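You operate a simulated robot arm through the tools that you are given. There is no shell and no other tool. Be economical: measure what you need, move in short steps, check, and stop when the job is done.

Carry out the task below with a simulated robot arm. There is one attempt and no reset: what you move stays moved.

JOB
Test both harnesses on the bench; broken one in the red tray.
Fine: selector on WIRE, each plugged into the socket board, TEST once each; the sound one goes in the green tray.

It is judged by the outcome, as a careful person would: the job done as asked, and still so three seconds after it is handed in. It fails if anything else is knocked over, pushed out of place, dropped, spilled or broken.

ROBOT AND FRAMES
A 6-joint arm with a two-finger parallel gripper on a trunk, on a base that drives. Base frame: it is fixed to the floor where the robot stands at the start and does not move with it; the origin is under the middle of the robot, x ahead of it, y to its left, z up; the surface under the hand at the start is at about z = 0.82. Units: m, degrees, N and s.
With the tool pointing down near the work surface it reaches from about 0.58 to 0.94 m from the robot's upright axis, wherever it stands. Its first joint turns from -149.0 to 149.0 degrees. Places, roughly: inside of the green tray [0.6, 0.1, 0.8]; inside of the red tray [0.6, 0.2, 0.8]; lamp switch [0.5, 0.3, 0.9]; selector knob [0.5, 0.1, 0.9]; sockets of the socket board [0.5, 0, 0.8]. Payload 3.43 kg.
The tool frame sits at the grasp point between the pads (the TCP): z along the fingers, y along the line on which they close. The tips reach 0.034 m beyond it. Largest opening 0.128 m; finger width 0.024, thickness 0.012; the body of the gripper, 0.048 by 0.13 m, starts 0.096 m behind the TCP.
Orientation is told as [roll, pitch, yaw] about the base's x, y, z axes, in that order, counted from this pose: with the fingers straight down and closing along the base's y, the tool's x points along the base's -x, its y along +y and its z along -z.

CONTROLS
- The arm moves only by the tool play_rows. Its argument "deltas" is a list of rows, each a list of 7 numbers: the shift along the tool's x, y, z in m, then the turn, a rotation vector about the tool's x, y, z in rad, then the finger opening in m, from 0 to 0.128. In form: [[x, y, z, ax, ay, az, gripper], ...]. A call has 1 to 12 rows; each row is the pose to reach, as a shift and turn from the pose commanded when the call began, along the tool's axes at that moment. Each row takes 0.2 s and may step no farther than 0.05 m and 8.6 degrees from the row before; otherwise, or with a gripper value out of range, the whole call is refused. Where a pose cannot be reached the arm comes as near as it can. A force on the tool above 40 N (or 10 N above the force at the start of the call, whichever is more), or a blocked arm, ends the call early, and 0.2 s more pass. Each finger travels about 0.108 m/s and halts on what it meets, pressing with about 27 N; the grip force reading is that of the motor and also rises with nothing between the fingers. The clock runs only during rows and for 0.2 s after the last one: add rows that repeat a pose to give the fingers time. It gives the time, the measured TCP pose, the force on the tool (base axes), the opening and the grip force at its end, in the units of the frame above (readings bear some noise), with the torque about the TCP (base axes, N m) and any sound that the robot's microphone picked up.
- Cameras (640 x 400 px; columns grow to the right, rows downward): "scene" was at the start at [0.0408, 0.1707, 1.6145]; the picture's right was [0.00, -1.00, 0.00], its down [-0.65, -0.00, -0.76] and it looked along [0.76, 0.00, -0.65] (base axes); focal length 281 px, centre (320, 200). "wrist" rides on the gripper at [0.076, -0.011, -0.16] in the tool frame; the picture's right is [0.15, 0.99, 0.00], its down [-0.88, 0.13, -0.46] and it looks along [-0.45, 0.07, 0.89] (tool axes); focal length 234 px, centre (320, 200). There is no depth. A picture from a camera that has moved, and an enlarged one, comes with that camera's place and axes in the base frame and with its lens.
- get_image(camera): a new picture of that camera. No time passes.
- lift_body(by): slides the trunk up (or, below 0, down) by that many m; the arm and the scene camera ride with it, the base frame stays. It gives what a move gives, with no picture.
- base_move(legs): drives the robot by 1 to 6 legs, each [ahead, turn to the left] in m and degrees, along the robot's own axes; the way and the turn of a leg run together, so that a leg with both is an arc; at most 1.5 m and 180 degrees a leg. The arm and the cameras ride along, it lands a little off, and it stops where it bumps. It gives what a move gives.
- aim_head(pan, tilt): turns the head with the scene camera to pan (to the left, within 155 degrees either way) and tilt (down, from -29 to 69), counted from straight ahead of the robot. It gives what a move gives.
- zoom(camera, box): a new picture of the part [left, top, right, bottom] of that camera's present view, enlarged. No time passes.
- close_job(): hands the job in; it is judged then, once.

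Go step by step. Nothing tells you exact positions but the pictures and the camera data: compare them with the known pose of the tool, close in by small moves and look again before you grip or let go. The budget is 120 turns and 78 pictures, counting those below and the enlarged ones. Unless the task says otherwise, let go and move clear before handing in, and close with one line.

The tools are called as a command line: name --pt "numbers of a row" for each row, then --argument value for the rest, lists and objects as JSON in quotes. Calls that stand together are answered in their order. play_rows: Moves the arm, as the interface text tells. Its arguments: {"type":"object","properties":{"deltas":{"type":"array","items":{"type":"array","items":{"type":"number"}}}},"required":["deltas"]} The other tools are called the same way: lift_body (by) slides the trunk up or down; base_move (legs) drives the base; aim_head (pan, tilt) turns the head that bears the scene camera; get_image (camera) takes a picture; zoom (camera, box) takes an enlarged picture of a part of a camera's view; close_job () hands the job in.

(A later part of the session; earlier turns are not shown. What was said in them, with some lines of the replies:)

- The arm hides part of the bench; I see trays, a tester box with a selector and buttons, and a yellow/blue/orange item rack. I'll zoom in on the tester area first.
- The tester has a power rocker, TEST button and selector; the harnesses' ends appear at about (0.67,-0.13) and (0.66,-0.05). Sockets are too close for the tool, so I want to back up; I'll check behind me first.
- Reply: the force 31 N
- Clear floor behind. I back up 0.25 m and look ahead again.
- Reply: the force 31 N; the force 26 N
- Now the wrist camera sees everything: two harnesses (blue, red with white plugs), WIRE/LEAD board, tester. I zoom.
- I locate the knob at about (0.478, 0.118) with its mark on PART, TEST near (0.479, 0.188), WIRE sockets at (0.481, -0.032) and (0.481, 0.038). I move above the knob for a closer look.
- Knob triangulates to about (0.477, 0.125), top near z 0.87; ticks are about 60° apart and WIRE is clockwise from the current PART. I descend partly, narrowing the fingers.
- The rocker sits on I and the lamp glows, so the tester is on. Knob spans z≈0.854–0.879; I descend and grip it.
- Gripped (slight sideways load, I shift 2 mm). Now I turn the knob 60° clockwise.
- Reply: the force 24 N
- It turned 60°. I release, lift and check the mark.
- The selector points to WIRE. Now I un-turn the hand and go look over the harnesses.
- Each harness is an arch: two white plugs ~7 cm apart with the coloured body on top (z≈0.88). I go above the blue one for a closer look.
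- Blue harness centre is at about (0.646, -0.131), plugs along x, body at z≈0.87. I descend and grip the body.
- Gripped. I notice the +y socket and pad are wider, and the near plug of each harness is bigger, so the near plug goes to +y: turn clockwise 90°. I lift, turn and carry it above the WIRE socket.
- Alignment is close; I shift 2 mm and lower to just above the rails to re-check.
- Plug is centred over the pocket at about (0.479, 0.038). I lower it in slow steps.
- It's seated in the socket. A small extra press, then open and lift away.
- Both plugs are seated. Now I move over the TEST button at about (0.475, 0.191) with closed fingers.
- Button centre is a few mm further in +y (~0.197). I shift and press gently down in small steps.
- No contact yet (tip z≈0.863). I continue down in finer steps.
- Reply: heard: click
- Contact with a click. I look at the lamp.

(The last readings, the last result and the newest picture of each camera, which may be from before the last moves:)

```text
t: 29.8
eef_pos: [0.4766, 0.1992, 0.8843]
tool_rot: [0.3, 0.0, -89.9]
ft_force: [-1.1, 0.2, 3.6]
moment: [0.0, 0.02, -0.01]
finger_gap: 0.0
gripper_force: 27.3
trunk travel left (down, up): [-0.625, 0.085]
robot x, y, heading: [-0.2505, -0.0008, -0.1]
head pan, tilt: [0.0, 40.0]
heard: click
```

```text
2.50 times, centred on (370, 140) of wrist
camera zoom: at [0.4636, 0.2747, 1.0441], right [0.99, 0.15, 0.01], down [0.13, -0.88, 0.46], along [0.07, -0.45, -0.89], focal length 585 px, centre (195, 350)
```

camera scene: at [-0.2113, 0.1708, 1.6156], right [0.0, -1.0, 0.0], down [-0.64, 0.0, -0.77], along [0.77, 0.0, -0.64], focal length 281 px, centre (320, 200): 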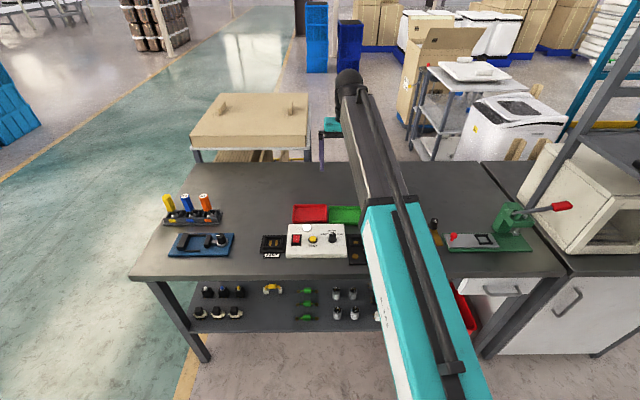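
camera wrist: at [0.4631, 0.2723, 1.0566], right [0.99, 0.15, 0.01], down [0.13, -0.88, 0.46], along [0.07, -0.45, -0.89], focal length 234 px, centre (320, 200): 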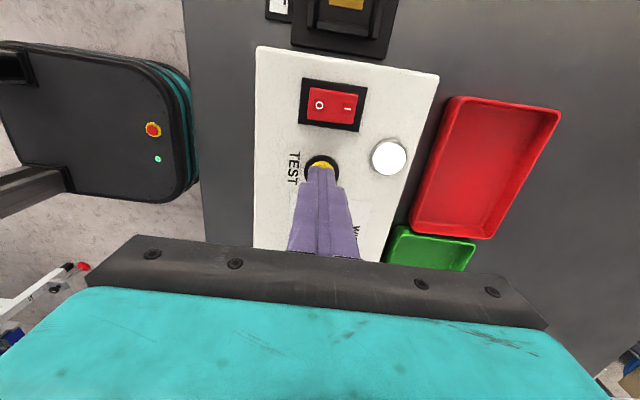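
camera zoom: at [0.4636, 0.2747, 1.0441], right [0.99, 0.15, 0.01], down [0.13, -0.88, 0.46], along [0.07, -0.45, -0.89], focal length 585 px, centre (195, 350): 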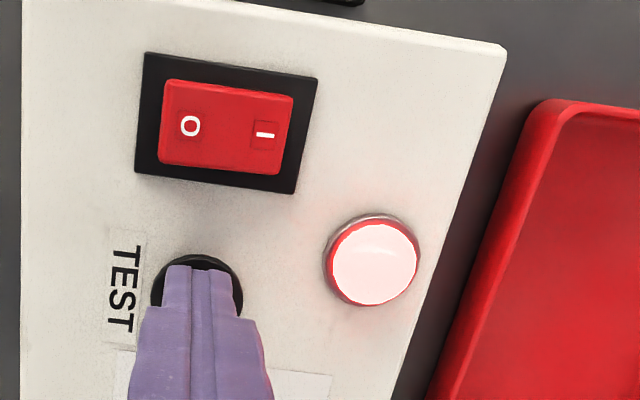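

The lamp now glows red. I release the button and look again.

play_rows --pt "0 0 -0.03 0 0 0 0" --pt "0 0 -0.06 0 0 0 0" --pt "0 0 -0.09 0 0 0 0"

zoom --camera "scene" --box '[255, 200, 365, 270]'

```text
t: 30.6
eef_pos: [0.4742, 0.1984, 0.9737]
tool_rot: [0.3, -0.1, -89.8]
ft_force: [-1.0, 0.1, -0.3]
moment: [-0.01, 0.02, 0.0]
finger_gap: 0.0001
gripper_force: 27.1
trunk travel left (down, up): [-0.625, 0.085]
robot x, y, heading: [-0.2518, -0.0023, -0.2]
head pan, tilt: [0.0, 40.0]
```

```text
5.71 times, centred on (310, 235) of scene
camera zoom: at [-0.2115, 0.1708, 1.6156], right [0.0, -1.0, 0.0], down [-0.64, 0.0, -0.77], along [0.77, 0.0, -0.64], focal length 1607 px, centre (377, 0)
```

zoom: 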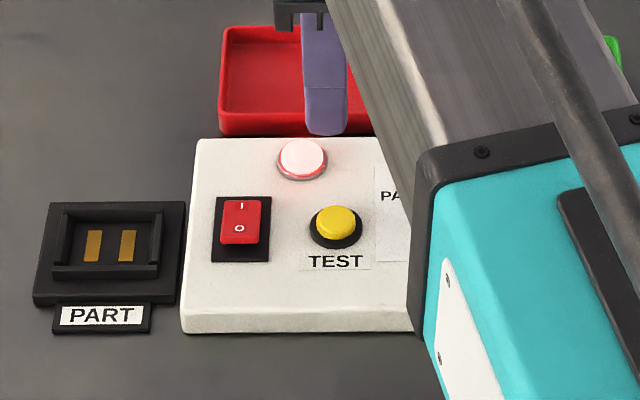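

Red stays lit: blue is the broken one. I go back to the board and pick it up again.

play_rows --pt "-0.04 0.0 0 0 0 0 0.0" --pt "-0.085 0.001 0 0 0 0 0.03" --pt "-0.13 0.001 0 0 0 0 0.06" --pt "-0.17 0.002 0.0 0 0 0 0.06" --pt "-0.198 0.002 0 0 0 0 0.06" --pt "-0.198 0.002 0.0 0 0 0 0.06" --pt "-0.198 0.002 0.04 0 0 0 0.06" --pt "-0.198 0.002 0.08 0 0 0 0.06" --pt "-0.198 0.002 0.08 0 0 0 0.04" --pt "-0.198 0.002 0.08 0 0 0 0.02" --pt "-0.198 0.002 0.08 0 0 0 0.008" --pt "-0.198 0.002 0.08 0 0 0 0.008"

zoom --camera "wrist" --box '[240, 90, 400, 230]'

```text
t: 33.2
eef_pos: [0.4789, 0.0031, 0.8939]
tool_rot: [0.3, 0.0, -89.9]
ft_force: [0.2, 0.5, -1.6]
moment: [0.01, 0.01, -0.02]
finger_gap: 0.0189
gripper_force: 27.1
trunk travel left (down, up): [-0.625, 0.085]
robot x, y, heading: [-0.2515, 0.0004, -0.4]
head pan, tilt: [0.0, 40.0]
```

```text
2.86 times, centred on (320, 160) of wrist
camera zoom: at [0.4664, 0.0781, 1.0536], right [0.99, 0.15, 0.01], down [0.13, -0.88, 0.46], along [0.07, -0.45, -0.89], focal length 669 px, centre (320, 314)
```

zoom: 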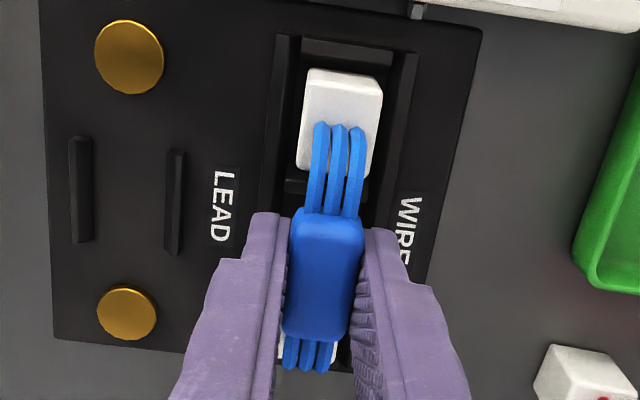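

Gripped. Now lift and carry it above the red tray (centre ≈ (0.63, 0.21)), keeping it lengthwise along y.

play_rows --pt "0 0 -0.045 0 0 0 0.008" --pt "0 0 -0.09 0 0 0 0.008" --pt "0.02 0.02 -0.1 0 0 0 0.008" --pt "0.05 0.045 -0.1 0 0 0 0.008" --pt "0.08 0.07 -0.1 0 0 0 0.008" --pt "0.11 0.095 -0.1 0 0 0 0.008" --pt "0.14 0.12 -0.1 0 0 0 0.008" --pt "0.17 0.14 -0.1 0 0 0 0.008" --pt "0.195 0.148 -0.1 0 0 0 0.008" --pt "0.208 0.151 -0.1 0 0 0 0.008" --pt "0.208 0.151 -0.1 0 0 0 0.008"

get_image --camera "wrist"

```text
t: 35.6
eef_pos: [0.6283, 0.2094, 0.995]
tool_rot: [0.3, -0.1, -89.9]
ft_force: [0.0, -0.2, -0.4]
moment: [0.0, 0.02, 0.0]
finger_gap: 0.0194
gripper_force: 27.4
trunk travel left (down, up): [-0.625, 0.085]
robot x, y, heading: [-0.2541, 0.0011, -0.4]
head pan, tilt: [0.0, 40.0]
```

```text
33 pictures are left
camera wrist: at [0.6159, 0.2852, 1.1543], right [0.99, 0.15, 0.01], down [0.13, -0.88, 0.46], along [0.07, -0.45, -0.89], focal length 234 px, centre (320, 200)
```

wrist: 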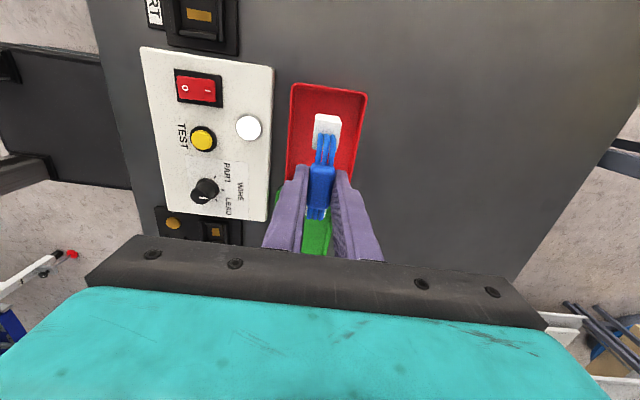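

Tray centre comes out at about (0.631, 0.216); lamp is idle white again. I lower in.

play_rows --pt "0.006 0.003 0.03 0 0 0 0.008" --pt "0.006 0.003 0.06 0 0 0 0.008" --pt "0.006 0.003 0.085 0 0 0 0.008" --pt "0.006 0.003 0.095 0 0 0 0.008" --pt "0.006 0.003 0.1 0 0 0 0.008" --pt "0.006 0.003 0.103 0 0 0 0.008" --pt "0.006 0.003 0.103 0 0 0 0.008"

zoom --camera "scene" --box '[270, 180, 370, 250]'

```text
t: 37.2
eef_pos: [0.6312, 0.2151, 0.8916]
tool_rot: [0.3, -0.1, -90.0]
ft_force: [0.6, -0.3, -0.5]
moment: [0.03, 0.0, -0.02]
finger_gap: 0.019
gripper_force: 27.0
trunk travel left (down, up): [-0.625, 0.085]
robot x, y, heading: [-0.2537, -0.0015, -0.4]
head pan, tilt: [0.0, 40.0]
```

```text
5.71 times, centred on (320, 215) of scene
camera zoom: at [-0.2112, 0.1708, 1.6156], right [0.0, -1.0, 0.0], down [-0.64, 0.0, -0.77], along [0.77, 0.0, -0.64], focal length 1607 px, centre (320, 114)
```

zoom: 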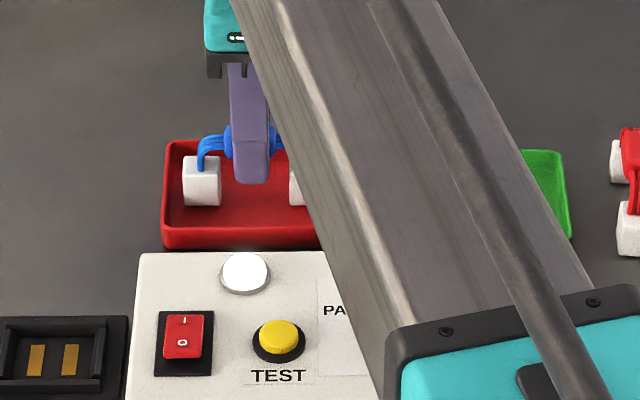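

play_rows --pt "0 0 0.002 0 0 0 0.008" --pt "0 0 0.004 0 0 0 0.008" --pt "0 0 0.005 0 0 0 0.008"

```text
t: 38.0
eef_pos: [0.6323, 0.2154, 0.8871]
tool_rot: [0.2, 0.1, -90.0]
ft_force: [0.4, 0.2, 3.6]
moment: [-0.02, 0.03, 0.01]
finger_gap: 0.0192
gripper_force: 26.6
trunk travel left (down, up): [-0.625, 0.085]
robot x, y, heading: [-0.2556, 0.0028, -0.2]
head pan, tilt: [0.0, 40.0]
```

It rests on the tray floor. I open, lift, then travel to the red harness (≈(0.625, -0.054), turned about -9°).

play_rows --pt "0 0 0 0 0 0 0.03" --pt "0 0 0 0 0 0 0.05" --pt "0 0 0 0 0 0 0.055" --pt "0 0 -0.04 0 0 0 0.055" --pt "0 0 -0.09 0 0 0 0.055"

play_rows --pt "-0.02 0 0 0 0 -0.14 0.055" --pt "-0.05 0 0 0 0 -0.283 0.055" --pt "-0.08 0 0 0 0 -0.425 0.055" --pt "-0.11 0 0 0 0 -0.565 0.055" --pt "-0.14 0 0 0 0 -0.707 0.055" --pt "-0.17 0 0 0 0 -0.85 0.055" --pt "-0.2 -0.003 0 0 0 -0.99 0.055" --pt "-0.23 -0.005 0 0 0 -1.13 0.055" --pt "-0.255 -0.007 0 0 0 -1.275 0.055" --pt "-0.269 -0.007 0 0 0 -1.414 0.055" --pt "-0.269 -0.007 0 0 0 -1.414 0.055"

zoom --camera "wrist" --box '[220, 90, 420, 230]'

zoom --camera "scene" --box '[270, 180, 430, 280]'

```text
t: 39.2
eef_pos: [0.6315, 0.2163, 0.9764]
tool_rot: [0.2, 0.1, -89.9]
ft_force: [0.2, 0.4, 0.7]
moment: [0.01, 0.02, 0.02]
finger_gap: 0.0549
gripper_force: 0.1
trunk travel left (down, up): [-0.625, 0.085]
robot x, y, heading: [-0.2574, 0.0061, -0.2]
head pan, tilt: [0.0, 40.0]
```

```text
t: 41.6
eef_pos: [0.6232, -0.0536, 0.9771]
tool_rot: [0.1, -0.4, -8.7]
ft_force: [-0.2, -0.5, 0.2]
moment: [0.04, -0.03, 0.0]
finger_gap: 0.0552
gripper_force: 0.1
trunk travel left (down, up): [-0.625, 0.085]
robot x, y, heading: [-0.2519, 0.0021, -0.2]
head pan, tilt: [0.0, 40.0]
```

```text
2.86 times, centred on (320, 160) of wrist
camera zoom: at [0.5473, -0.0538, 1.1371], right [0.01, 1.0, 0.0], down [0.89, -0.01, 0.46], along [0.46, 0.0, -0.89], focal length 669 px, centre (320, 314)
```

zoom: 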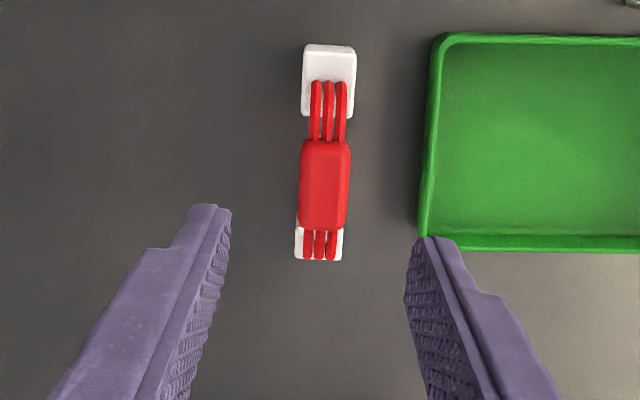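

```text
4.00 times, centred on (350, 230) of scene
camera zoom: at [-0.2112, 0.1708, 1.6156], right [0.0, -1.0, 0.0], down [-0.64, 0.0, -0.77], along [0.77, 0.0, -0.64], focal length 1125 px, centre (200, 80)
```

zoom: 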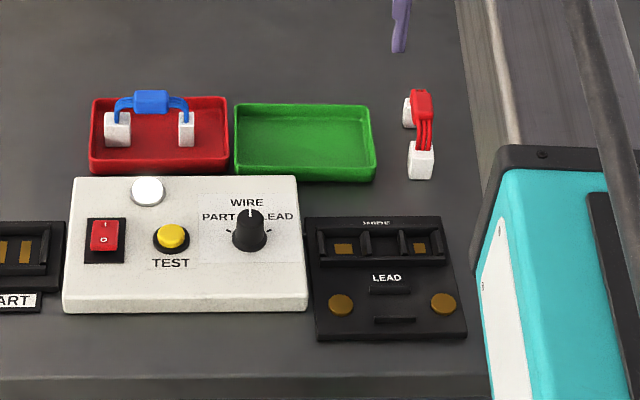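

Blue sits properly in the red tray. Red harness centre ≈ (0.625, -0.052), about -3°; I adjust, descend with a narrower opening, and grip.

play_rows --pt "-0.001 0.002 0.02 0 0 -0.1 0.045" --pt "-0.001 0.002 0.055 0 0 -0.1 0.04" --pt "-0.001 0.002 0.08 0 0 -0.1 0.04" --pt "-0.001 0.002 0.092 0 0 -0.1 0.04" --pt "-0.001 0.002 0.092 0 0 -0.1 0.02" --pt "-0.001 0.002 0.092 0 0 -0.1 0.008" --pt "-0.001 0.002 0.092 0 0 -0.1 0.008"

zoom --camera "wrist" --box '[220, 90, 420, 230]'

```text
t: 43.2
eef_pos: [0.6267, -0.0516, 0.8853]
tool_rot: [0.0, -0.2, -3.2]
ft_force: [0.8, 0.4, 0.0]
moment: [0.0, -0.02, 0.04]
finger_gap: 0.0191
gripper_force: 27.2
trunk travel left (down, up): [-0.625, 0.085]
robot x, y, heading: [-0.2505, 0.0017, -0.3]
head pan, tilt: [0.0, 40.0]
```

```text
2.86 times, centred on (320, 160) of wrist
camera zoom: at [0.5494, -0.0587, 1.0446], right [-0.09, 1.0, 0.0], down [0.88, 0.08, 0.46], along [0.46, 0.04, -0.89], focal length 669 px, centre (320, 314)
```

zoom: 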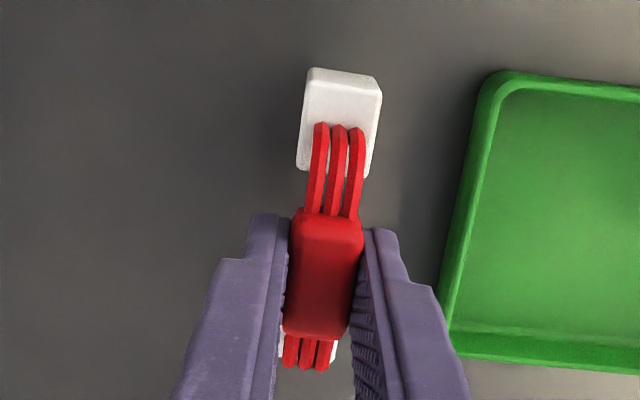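

Gripped the same way as blue. I lift, turn to -90° and carry it above the socket.

play_rows --pt "0 0 -0.045 0 0 0 0.008" --pt "0 0 -0.083 0 0 0.1377 0.008" --pt "0.013 0.004 -0.083 0 0 0.2755 0.008" --pt "0.03 0.009 -0.083 0 0 0.4132 0.008" --pt "0.048 0.014 -0.083 0 0 0.551 0.008" --pt "0.066 0.02 -0.083 0 0 0.6887 0.008" --pt "0.084 0.025 -0.083 0 0 0.8264 0.008" --pt "0.102 0.031 -0.083 0 0 0.9641 0.008" --pt "0.12 0.036 -0.083 0 0 1.1018 0.008" --pt "0.137 0.041 -0.083 0 0 1.2395 0.008" --pt "0.146 0.044 -0.083 0 0 1.3772 0.008" --pt "0.1502 0.045 -0.083 0 0 1.515 0.008"

play_rows --pt "0 0 0.02 0 0 0 0.008" --pt "0 0 0.043 0 0 0 0.008" --pt "0 0 0.043 0 0 0 0.008"

zoom --camera "wrist" --box '[240, 90, 400, 230]'

zoom --camera "scene" --box '[335, 205, 405, 265]'

```text
t: 45.8
eef_pos: [0.4782, 0.0005, 0.9664]
tool_rot: [0.3, -0.1, -90.0]
ft_force: [0.0, 0.2, -0.6]
moment: [-0.02, -0.02, -0.01]
finger_gap: 0.0192
gripper_force: 26.9
trunk travel left (down, up): [-0.625, 0.085]
robot x, y, heading: [-0.2496, -0.0035, -0.1]
head pan, tilt: [0.0, 40.0]
```

```text
t: 46.6
eef_pos: [0.4783, 0.0011, 0.9233]
tool_rot: [0.2, 0.0, -89.9]
ft_force: [-0.2, 0.5, -0.2]
moment: [-0.01, 0.0, 0.01]
finger_gap: 0.0191
gripper_force: 26.7
trunk travel left (down, up): [-0.625, 0.085]
robot x, y, heading: [-0.2517, -0.0, -0.3]
head pan, tilt: [0.0, 40.0]
```

```text
2.86 times, centred on (320, 160) of wrist
camera zoom: at [0.4664, 0.0775, 1.0829], right [0.99, 0.15, 0.01], down [0.13, -0.88, 0.46], along [0.07, -0.45, -0.89], focal length 669 px, centre (320, 314)
```

zoom: 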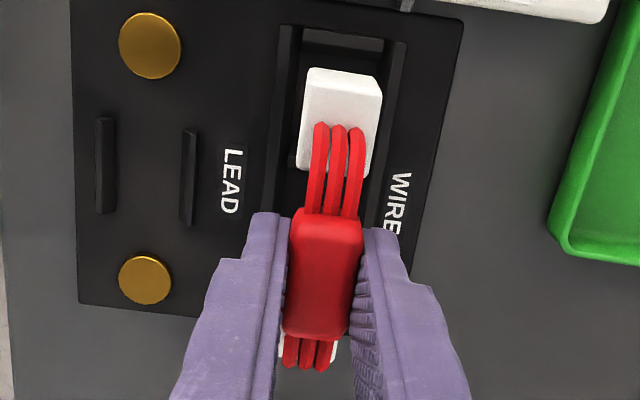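

```text
6.67 times, centred on (370, 235) of scene
camera zoom: at [-0.2113, 0.1708, 1.6156], right [0.0, -1.0, 0.0], down [-0.64, 0.0, -0.77], along [0.77, 0.0, -0.64], focal length 1875 px, centre (-13, -33)
```

zoom: 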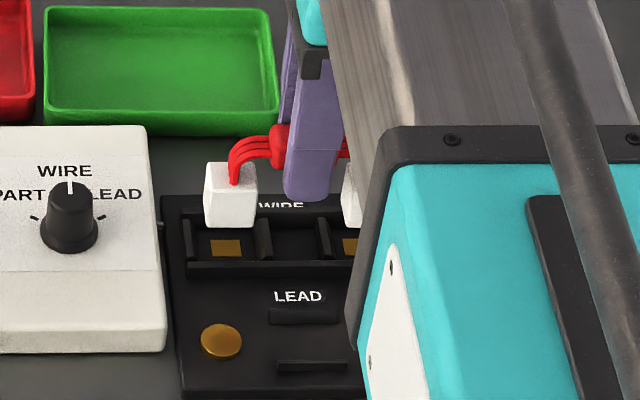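

Alignment matches that of the blue one. I lower, seat, release and lift.

play_rows --pt "0 0 0.01 0 0 0 0.008" --pt "0 0 0.018 0 0 0 0.008" --pt "0 0 0.024 0 0 0 0.008" --pt "0 0 0.028 0 0 0 0.008" --pt "0 0 0.031 0 0 0 0.008" --pt "0 0 0.033 0 0 0 0.008"

zoom --camera "wrist" --box '[240, 90, 400, 230]'

```text
t: 48.0
eef_pos: [0.4779, 0.0032, 0.8927]
tool_rot: [0.6, 0.1, -89.9]
ft_force: [2.5, 2.3, 23.1]
moment: [0.05, -0.01, 0.01]
finger_gap: 0.0192
gripper_force: 26.7
trunk travel left (down, up): [-0.625, 0.085]
robot x, y, heading: [-0.2519, 0.0043, -0.2]
head pan, tilt: [0.0, 40.0]
```

```text
2.86 times, centred on (320, 160) of wrist
camera zoom: at [0.4662, 0.078, 1.0531], right [0.99, 0.15, 0.01], down [0.13, -0.88, 0.46], along [0.08, -0.45, -0.89], focal length 669 px, centre (320, 314)
```

zoom: 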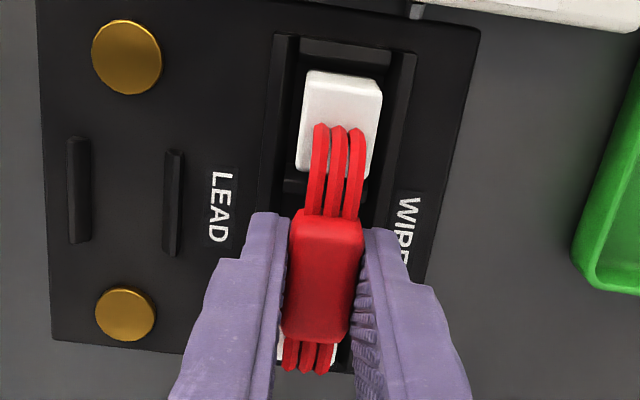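

Seated with firm contact, same appearance as before. Release, lift and go over TEST with the fingers closed.

play_rows --pt "0 0 -0.001 0 0 0 0.02" --pt "0 0 -0.001 0 0 0 0.05" --pt "0 0 -0.001 0 0 0 0.06" --pt "0 0 -0.04 0 0 0 0.06" --pt "0 0 -0.09 0 0 0 0.06" --pt "0 0 -0.09 0 0 0 0.06"

zoom --camera "wrist" --box '[240, 90, 400, 230]'

play_rows --pt "0.04 -0.0005 0 0 0 0 0.03" --pt "0.085 -0.001 0 0 0 0 0.0" --pt "0.13 -0.001 0 0 0 0 0.0" --pt "0.17 -0.001 0.0 0 0 0 0.0" --pt "0.197 -0.001 0.02 0 0 0 0.0" --pt "0.197 -0.001 0.06 0 0 0 0.0" --pt "0.197 -0.001 0.085 0 0 0 0.0" --pt "0.197 -0.001 0.085 0 0 0 0.0"

zoom --camera "wrist" --box '[270, 60, 470, 220]'

```text
t: 49.4
eef_pos: [0.4773, 0.0025, 0.9821]
tool_rot: [0.3, 0.0, -89.9]
ft_force: [0.7, 0.1, -0.7]
moment: [-0.01, 0.04, 0.04]
finger_gap: 0.0599
gripper_force: 0.0
trunk travel left (down, up): [-0.625, 0.085]
robot x, y, heading: [-0.2536, -0.0012, 0.1]
head pan, tilt: [0.0, 40.0]
```

```text
2.86 times, centred on (320, 160) of wrist
camera zoom: at [0.4659, 0.0781, 1.1414], right [0.99, 0.15, 0.0], down [0.13, -0.88, 0.46], along [0.07, -0.45, -0.89], focal length 669 px, centre (320, 314)
```

zoom: 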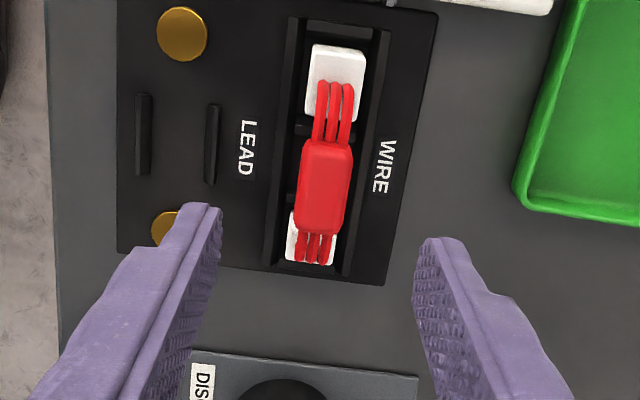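

```text
t: 51.2
eef_pos: [0.4785, 0.1984, 0.8961]
tool_rot: [0.3, 0.1, -90.0]
ft_force: [0.2, -1.2, 0.4]
moment: [-0.02, -0.01, -0.02]
finger_gap: 0.0
gripper_force: 26.4
trunk travel left (down, up): [-0.625, 0.085]
robot x, y, heading: [-0.25, -0.0016, -0.2]
head pan, tilt: [0.0, 40.0]
```

```text
2.50 times, centred on (370, 140) of wrist
camera zoom: at [0.4656, 0.2741, 1.055], right [0.99, 0.15, 0.01], down [0.13, -0.88, 0.46], along [0.07, -0.45, -0.89], focal length 585 px, centre (195, 350)
```

zoom: 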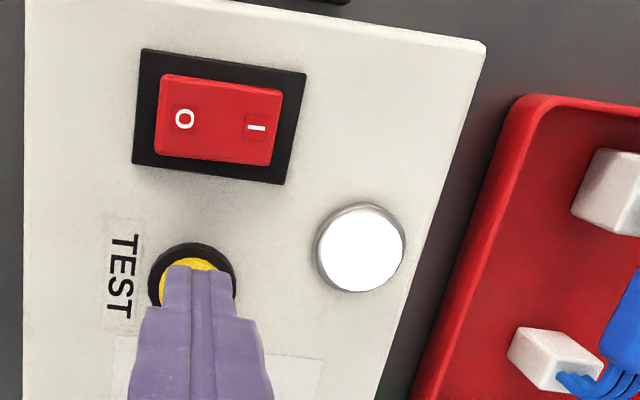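

Seated and the lamp is idle; aligned over TEST. Press once.

play_rows --pt "0 0 0.005 0 0 0 0" --pt "0 0 0.009 0 0 0 0" --pt "0 0 0.011 0 0 0 0" --pt "0 0 0.0125 0 0 0 0"

zoom --camera "wrist" --box '[270, 60, 470, 220]'

```text
t: 52.2
eef_pos: [0.4769, 0.1976, 0.8848]
tool_rot: [0.2, 0.0, -89.9]
ft_force: [-0.6, 0.0, 2.7]
moment: [-0.06, 0.02, -0.03]
finger_gap: 0.0
gripper_force: 26.5
trunk travel left (down, up): [-0.625, 0.085]
robot x, y, heading: [-0.2523, 0.0042, -0.3]
head pan, tilt: [0.0, 40.0]
heard: click
```

```text
2.50 times, centred on (370, 140) of wrist
camera zoom: at [0.4657, 0.2741, 1.0436], right [0.99, 0.15, 0.01], down [0.13, -0.88, 0.46], along [0.07, -0.45, -0.89], focal length 585 px, centre (195, 350)
```

zoom: 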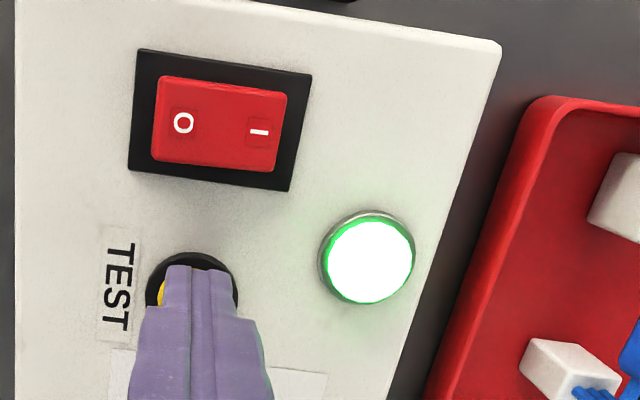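

Green: the red harness is sound. I return, pick it up.

play_rows --pt "0 0 -0.04 0 0 0 0" --pt "0 0 -0.085 0 0 0 0" --pt "-0.04 0 -0.09 0 0 0 0" --pt "-0.085 0 -0.09 0 0 0 0.03" --pt "-0.13 0 -0.09 0 0 0 0.06" --pt "-0.17 0.001 -0.09 0 0 0 0.06" --pt "-0.197 0.001 -0.09 0 0 0 0.06" --pt "-0.197 0.001 -0.09 0 0 0 0.06" --pt "-0.197 0.001 -0.05 0 0 0 0.06" --pt "-0.197 0.001 -0.009 0 0 0 0.06" --pt "-0.197 0.001 -0.009 0 0 0 0.04" --pt "-0.197 0.001 -0.009 0 0 0 0.02"

play_rows --pt "0 0 0 0 0 0 0.008" --pt "0 0 0 0 0 0 0.008" --pt "0 0 0 0 0 0 0.008" --pt "0 0 -0.045 0 0 0 0.008" --pt "0 0 -0.09 0 0 0 0.008" --pt "0.0 0 -0.1 0 0 0 0.008" --pt "0.0 0 -0.1 0 0 0 0.008"

get_image --camera "wrist"

```text
t: 54.8
eef_pos: [0.4806, 0.0003, 0.8905]
tool_rot: [0.3, -0.1, -89.9]
ft_force: [-0.3, 0.5, 0.8]
moment: [0.0, 0.0, 0.01]
finger_gap: 0.0201
gripper_force: 0.2
trunk travel left (down, up): [-0.625, 0.085]
robot x, y, heading: [-0.2525, -0.0005, -0.2]
head pan, tilt: [0.0, 40.0]
```

```text
t: 56.4
eef_pos: [0.4782, 0.0012, 0.9924]
tool_rot: [0.3, -0.1, -90.0]
ft_force: [0.2, 0.4, -1.3]
moment: [0.01, -0.02, 0.02]
finger_gap: 0.019
gripper_force: 27.2
trunk travel left (down, up): [-0.625, 0.085]
robot x, y, heading: [-0.2519, 0.0021, -0.2]
head pan, tilt: [0.0, 40.0]
```

```text
22 pictures are left
camera wrist: at [0.466, 0.0761, 1.1522], right [0.99, 0.15, 0.0], down [0.13, -0.88, 0.46], along [0.07, -0.45, -0.89], focal length 234 px, centre (320, 200)
```

wrist: 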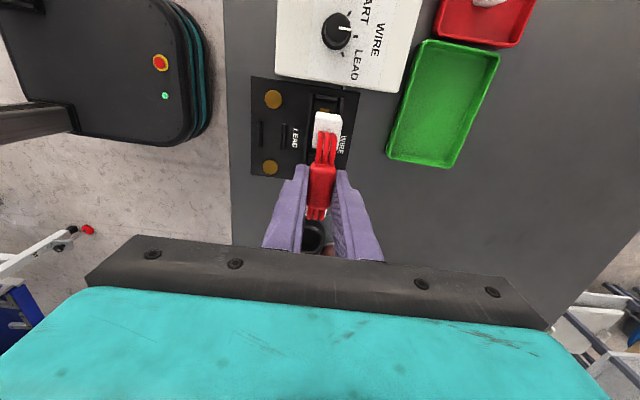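

Now carry it over the green tray (≈(0.622, 0.067)).

play_rows --pt "0.015 0.03 0 0 0 0 0.008" --pt "0.03 0.06 0 0 0 0 0.008" --pt "0.045 0.09 0 0 0 0 0.008" --pt "0.06 0.12 0 0 0 0 0.008" --pt "0.066 0.144 0 0 0 0 0.008" --pt "0.066 0.144 0 0 0 0 0.008"

get_image --camera "wrist"

```text
t: 57.8
eef_pos: [0.6212, 0.067, 0.9945]
tool_rot: [0.3, 0.0, -89.9]
ft_force: [-0.5, -0.1, -0.1]
moment: [0.02, 0.01, -0.01]
finger_gap: 0.0191
gripper_force: 26.9
trunk travel left (down, up): [-0.625, 0.085]
robot x, y, heading: [-0.2503, 0.0039, -0.1]
head pan, tilt: [0.0, 40.0]
```

```text
21 pictures are left
camera wrist: at [0.6094, 0.1424, 1.1538], right [0.99, 0.15, 0.0], down [0.13, -0.88, 0.46], along [0.07, -0.45, -0.89], focal length 234 px, centre (320, 200)
```

wrist: 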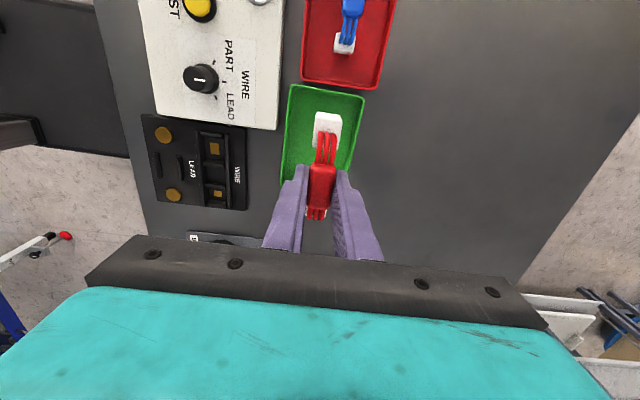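

The view matches the red-tray case, so the same small shift applies; I lower in.

play_rows --pt "0.006 0.003 0.03 0 0 0 0.008" --pt "0.006 0.003 0.06 0 0 0 0.008" --pt "0.006 0.003 0.085 0 0 0 0.008" --pt "0.006 0.003 0.097 0 0 0 0.008" --pt "0.006 0.003 0.102 0 0 0 0.008" --pt "0.006 0.003 0.105 0 0 0 0.008" --pt "0.006 0.003 0.107 0 0 0 0.008"

zoom --camera "wrist" --box '[220, 60, 420, 230]'

```text
t: 59.4
eef_pos: [0.6249, 0.0734, 0.8855]
tool_rot: [0.3, 0.0, -89.9]
ft_force: [-0.4, 0.2, -0.5]
moment: [0.02, -0.03, -0.01]
finger_gap: 0.019
gripper_force: 27.0
trunk travel left (down, up): [-0.625, 0.085]
robot x, y, heading: [-0.2474, 0.0043, -0.4]
head pan, tilt: [0.0, 40.0]
```

```text
2.35 times, centred on (320, 145) of wrist
camera zoom: at [0.6134, 0.1487, 1.046], right [0.99, 0.15, 0.01], down [0.13, -0.88, 0.46], along [0.07, -0.45, -0.89], focal length 551 px, centre (320, 329)
```

zoom: 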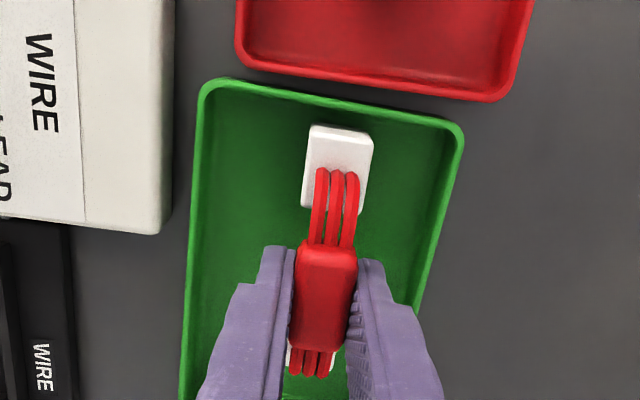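

play_rows --pt "0 0 0.002 0 0 0 0.008" --pt "0 0 0.003 0 0 0 0.008"

```text
t: 60.0
eef_pos: [0.6258, 0.0734, 0.8849]
tool_rot: [0.3, -0.1, -89.9]
ft_force: [-0.3, -0.6, 2.4]
moment: [-0.02, 0.05, 0.01]
finger_gap: 0.019
gripper_force: 26.3
trunk travel left (down, up): [-0.625, 0.085]
robot x, y, heading: [-0.2525, 0.0015, -0.1]
head pan, tilt: [0.0, 40.0]
```

It touches the tray floor. I open, lift clear, and check.

play_rows --pt "0 0 0 0 0 0 0.03" --pt "0 0 0 0 0 0 0.05" --pt "0 0 0 0 0 0 0.055" --pt "0 0 -0.04 0 0 0 0.055" --pt "0 0 -0.09 0 0 0 0.055" --pt "-0.03 0 -0.13 0 0 0 0.055" --pt "-0.07 0 -0.16 0 0 0 0.055" --pt "-0.11 0 -0.16 0 0 0 0.055" --pt "-0.15 0 -0.16 0 0 0 0.055"

get_image --camera "wrist"

zoom --camera "scene" --box '[150, 150, 470, 320]'

```text
t: 62.0
eef_pos: [0.6264, -0.0748, 1.0433]
tool_rot: [0.3, 0.0, -90.0]
ft_force: [0.8, 1.1, -0.6]
moment: [-0.04, -0.01, -0.02]
finger_gap: 0.0549
gripper_force: 0.0
trunk travel left (down, up): [-0.625, 0.085]
robot x, y, heading: [-0.2537, -0.0019, -0.1]
head pan, tilt: [0.0, 40.0]
```

```text
19 pictures are left
camera wrist: at [0.614, 0.001, 1.2031], right [0.99, 0.15, 0.0], down [0.13, -0.88, 0.46], along [0.07, -0.45, -0.89], focal length 234 px, centre (320, 200)
```

wrist: 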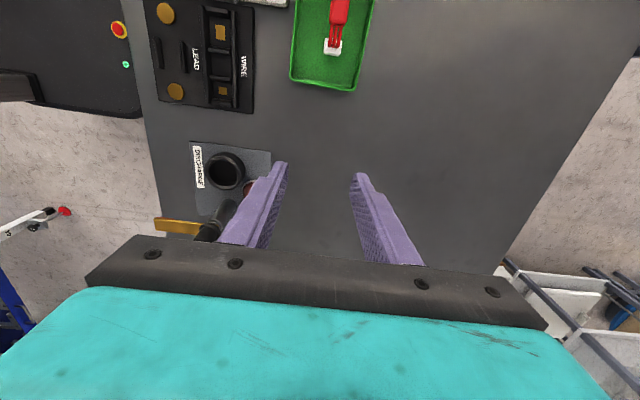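

```text
2.00 times, centred on (310, 235) of scene
camera zoom: at [-0.2112, 0.1704, 1.6157], right [0.0, -1.0, 0.0], down [-0.64, 0.0, -0.77], along [0.77, 0.0, -0.64], focal length 562 px, centre (340, 130)
```

zoom: 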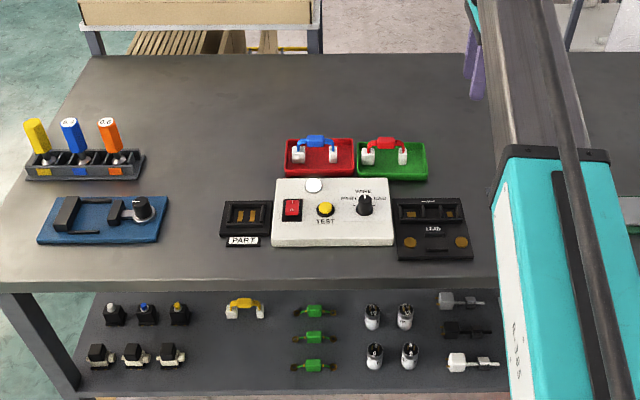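

Blue is in the red tray, red is in the green tray, both upright, and the hand is clear. I hand in.

close_job

```text
The job is handed in.
```

Both harnesses are tested, once each with the selector on WIRE: the blue one lit the lamp red, so it's broken and in the red tray, and the red one lit it green, so it's sound and in the green tray.
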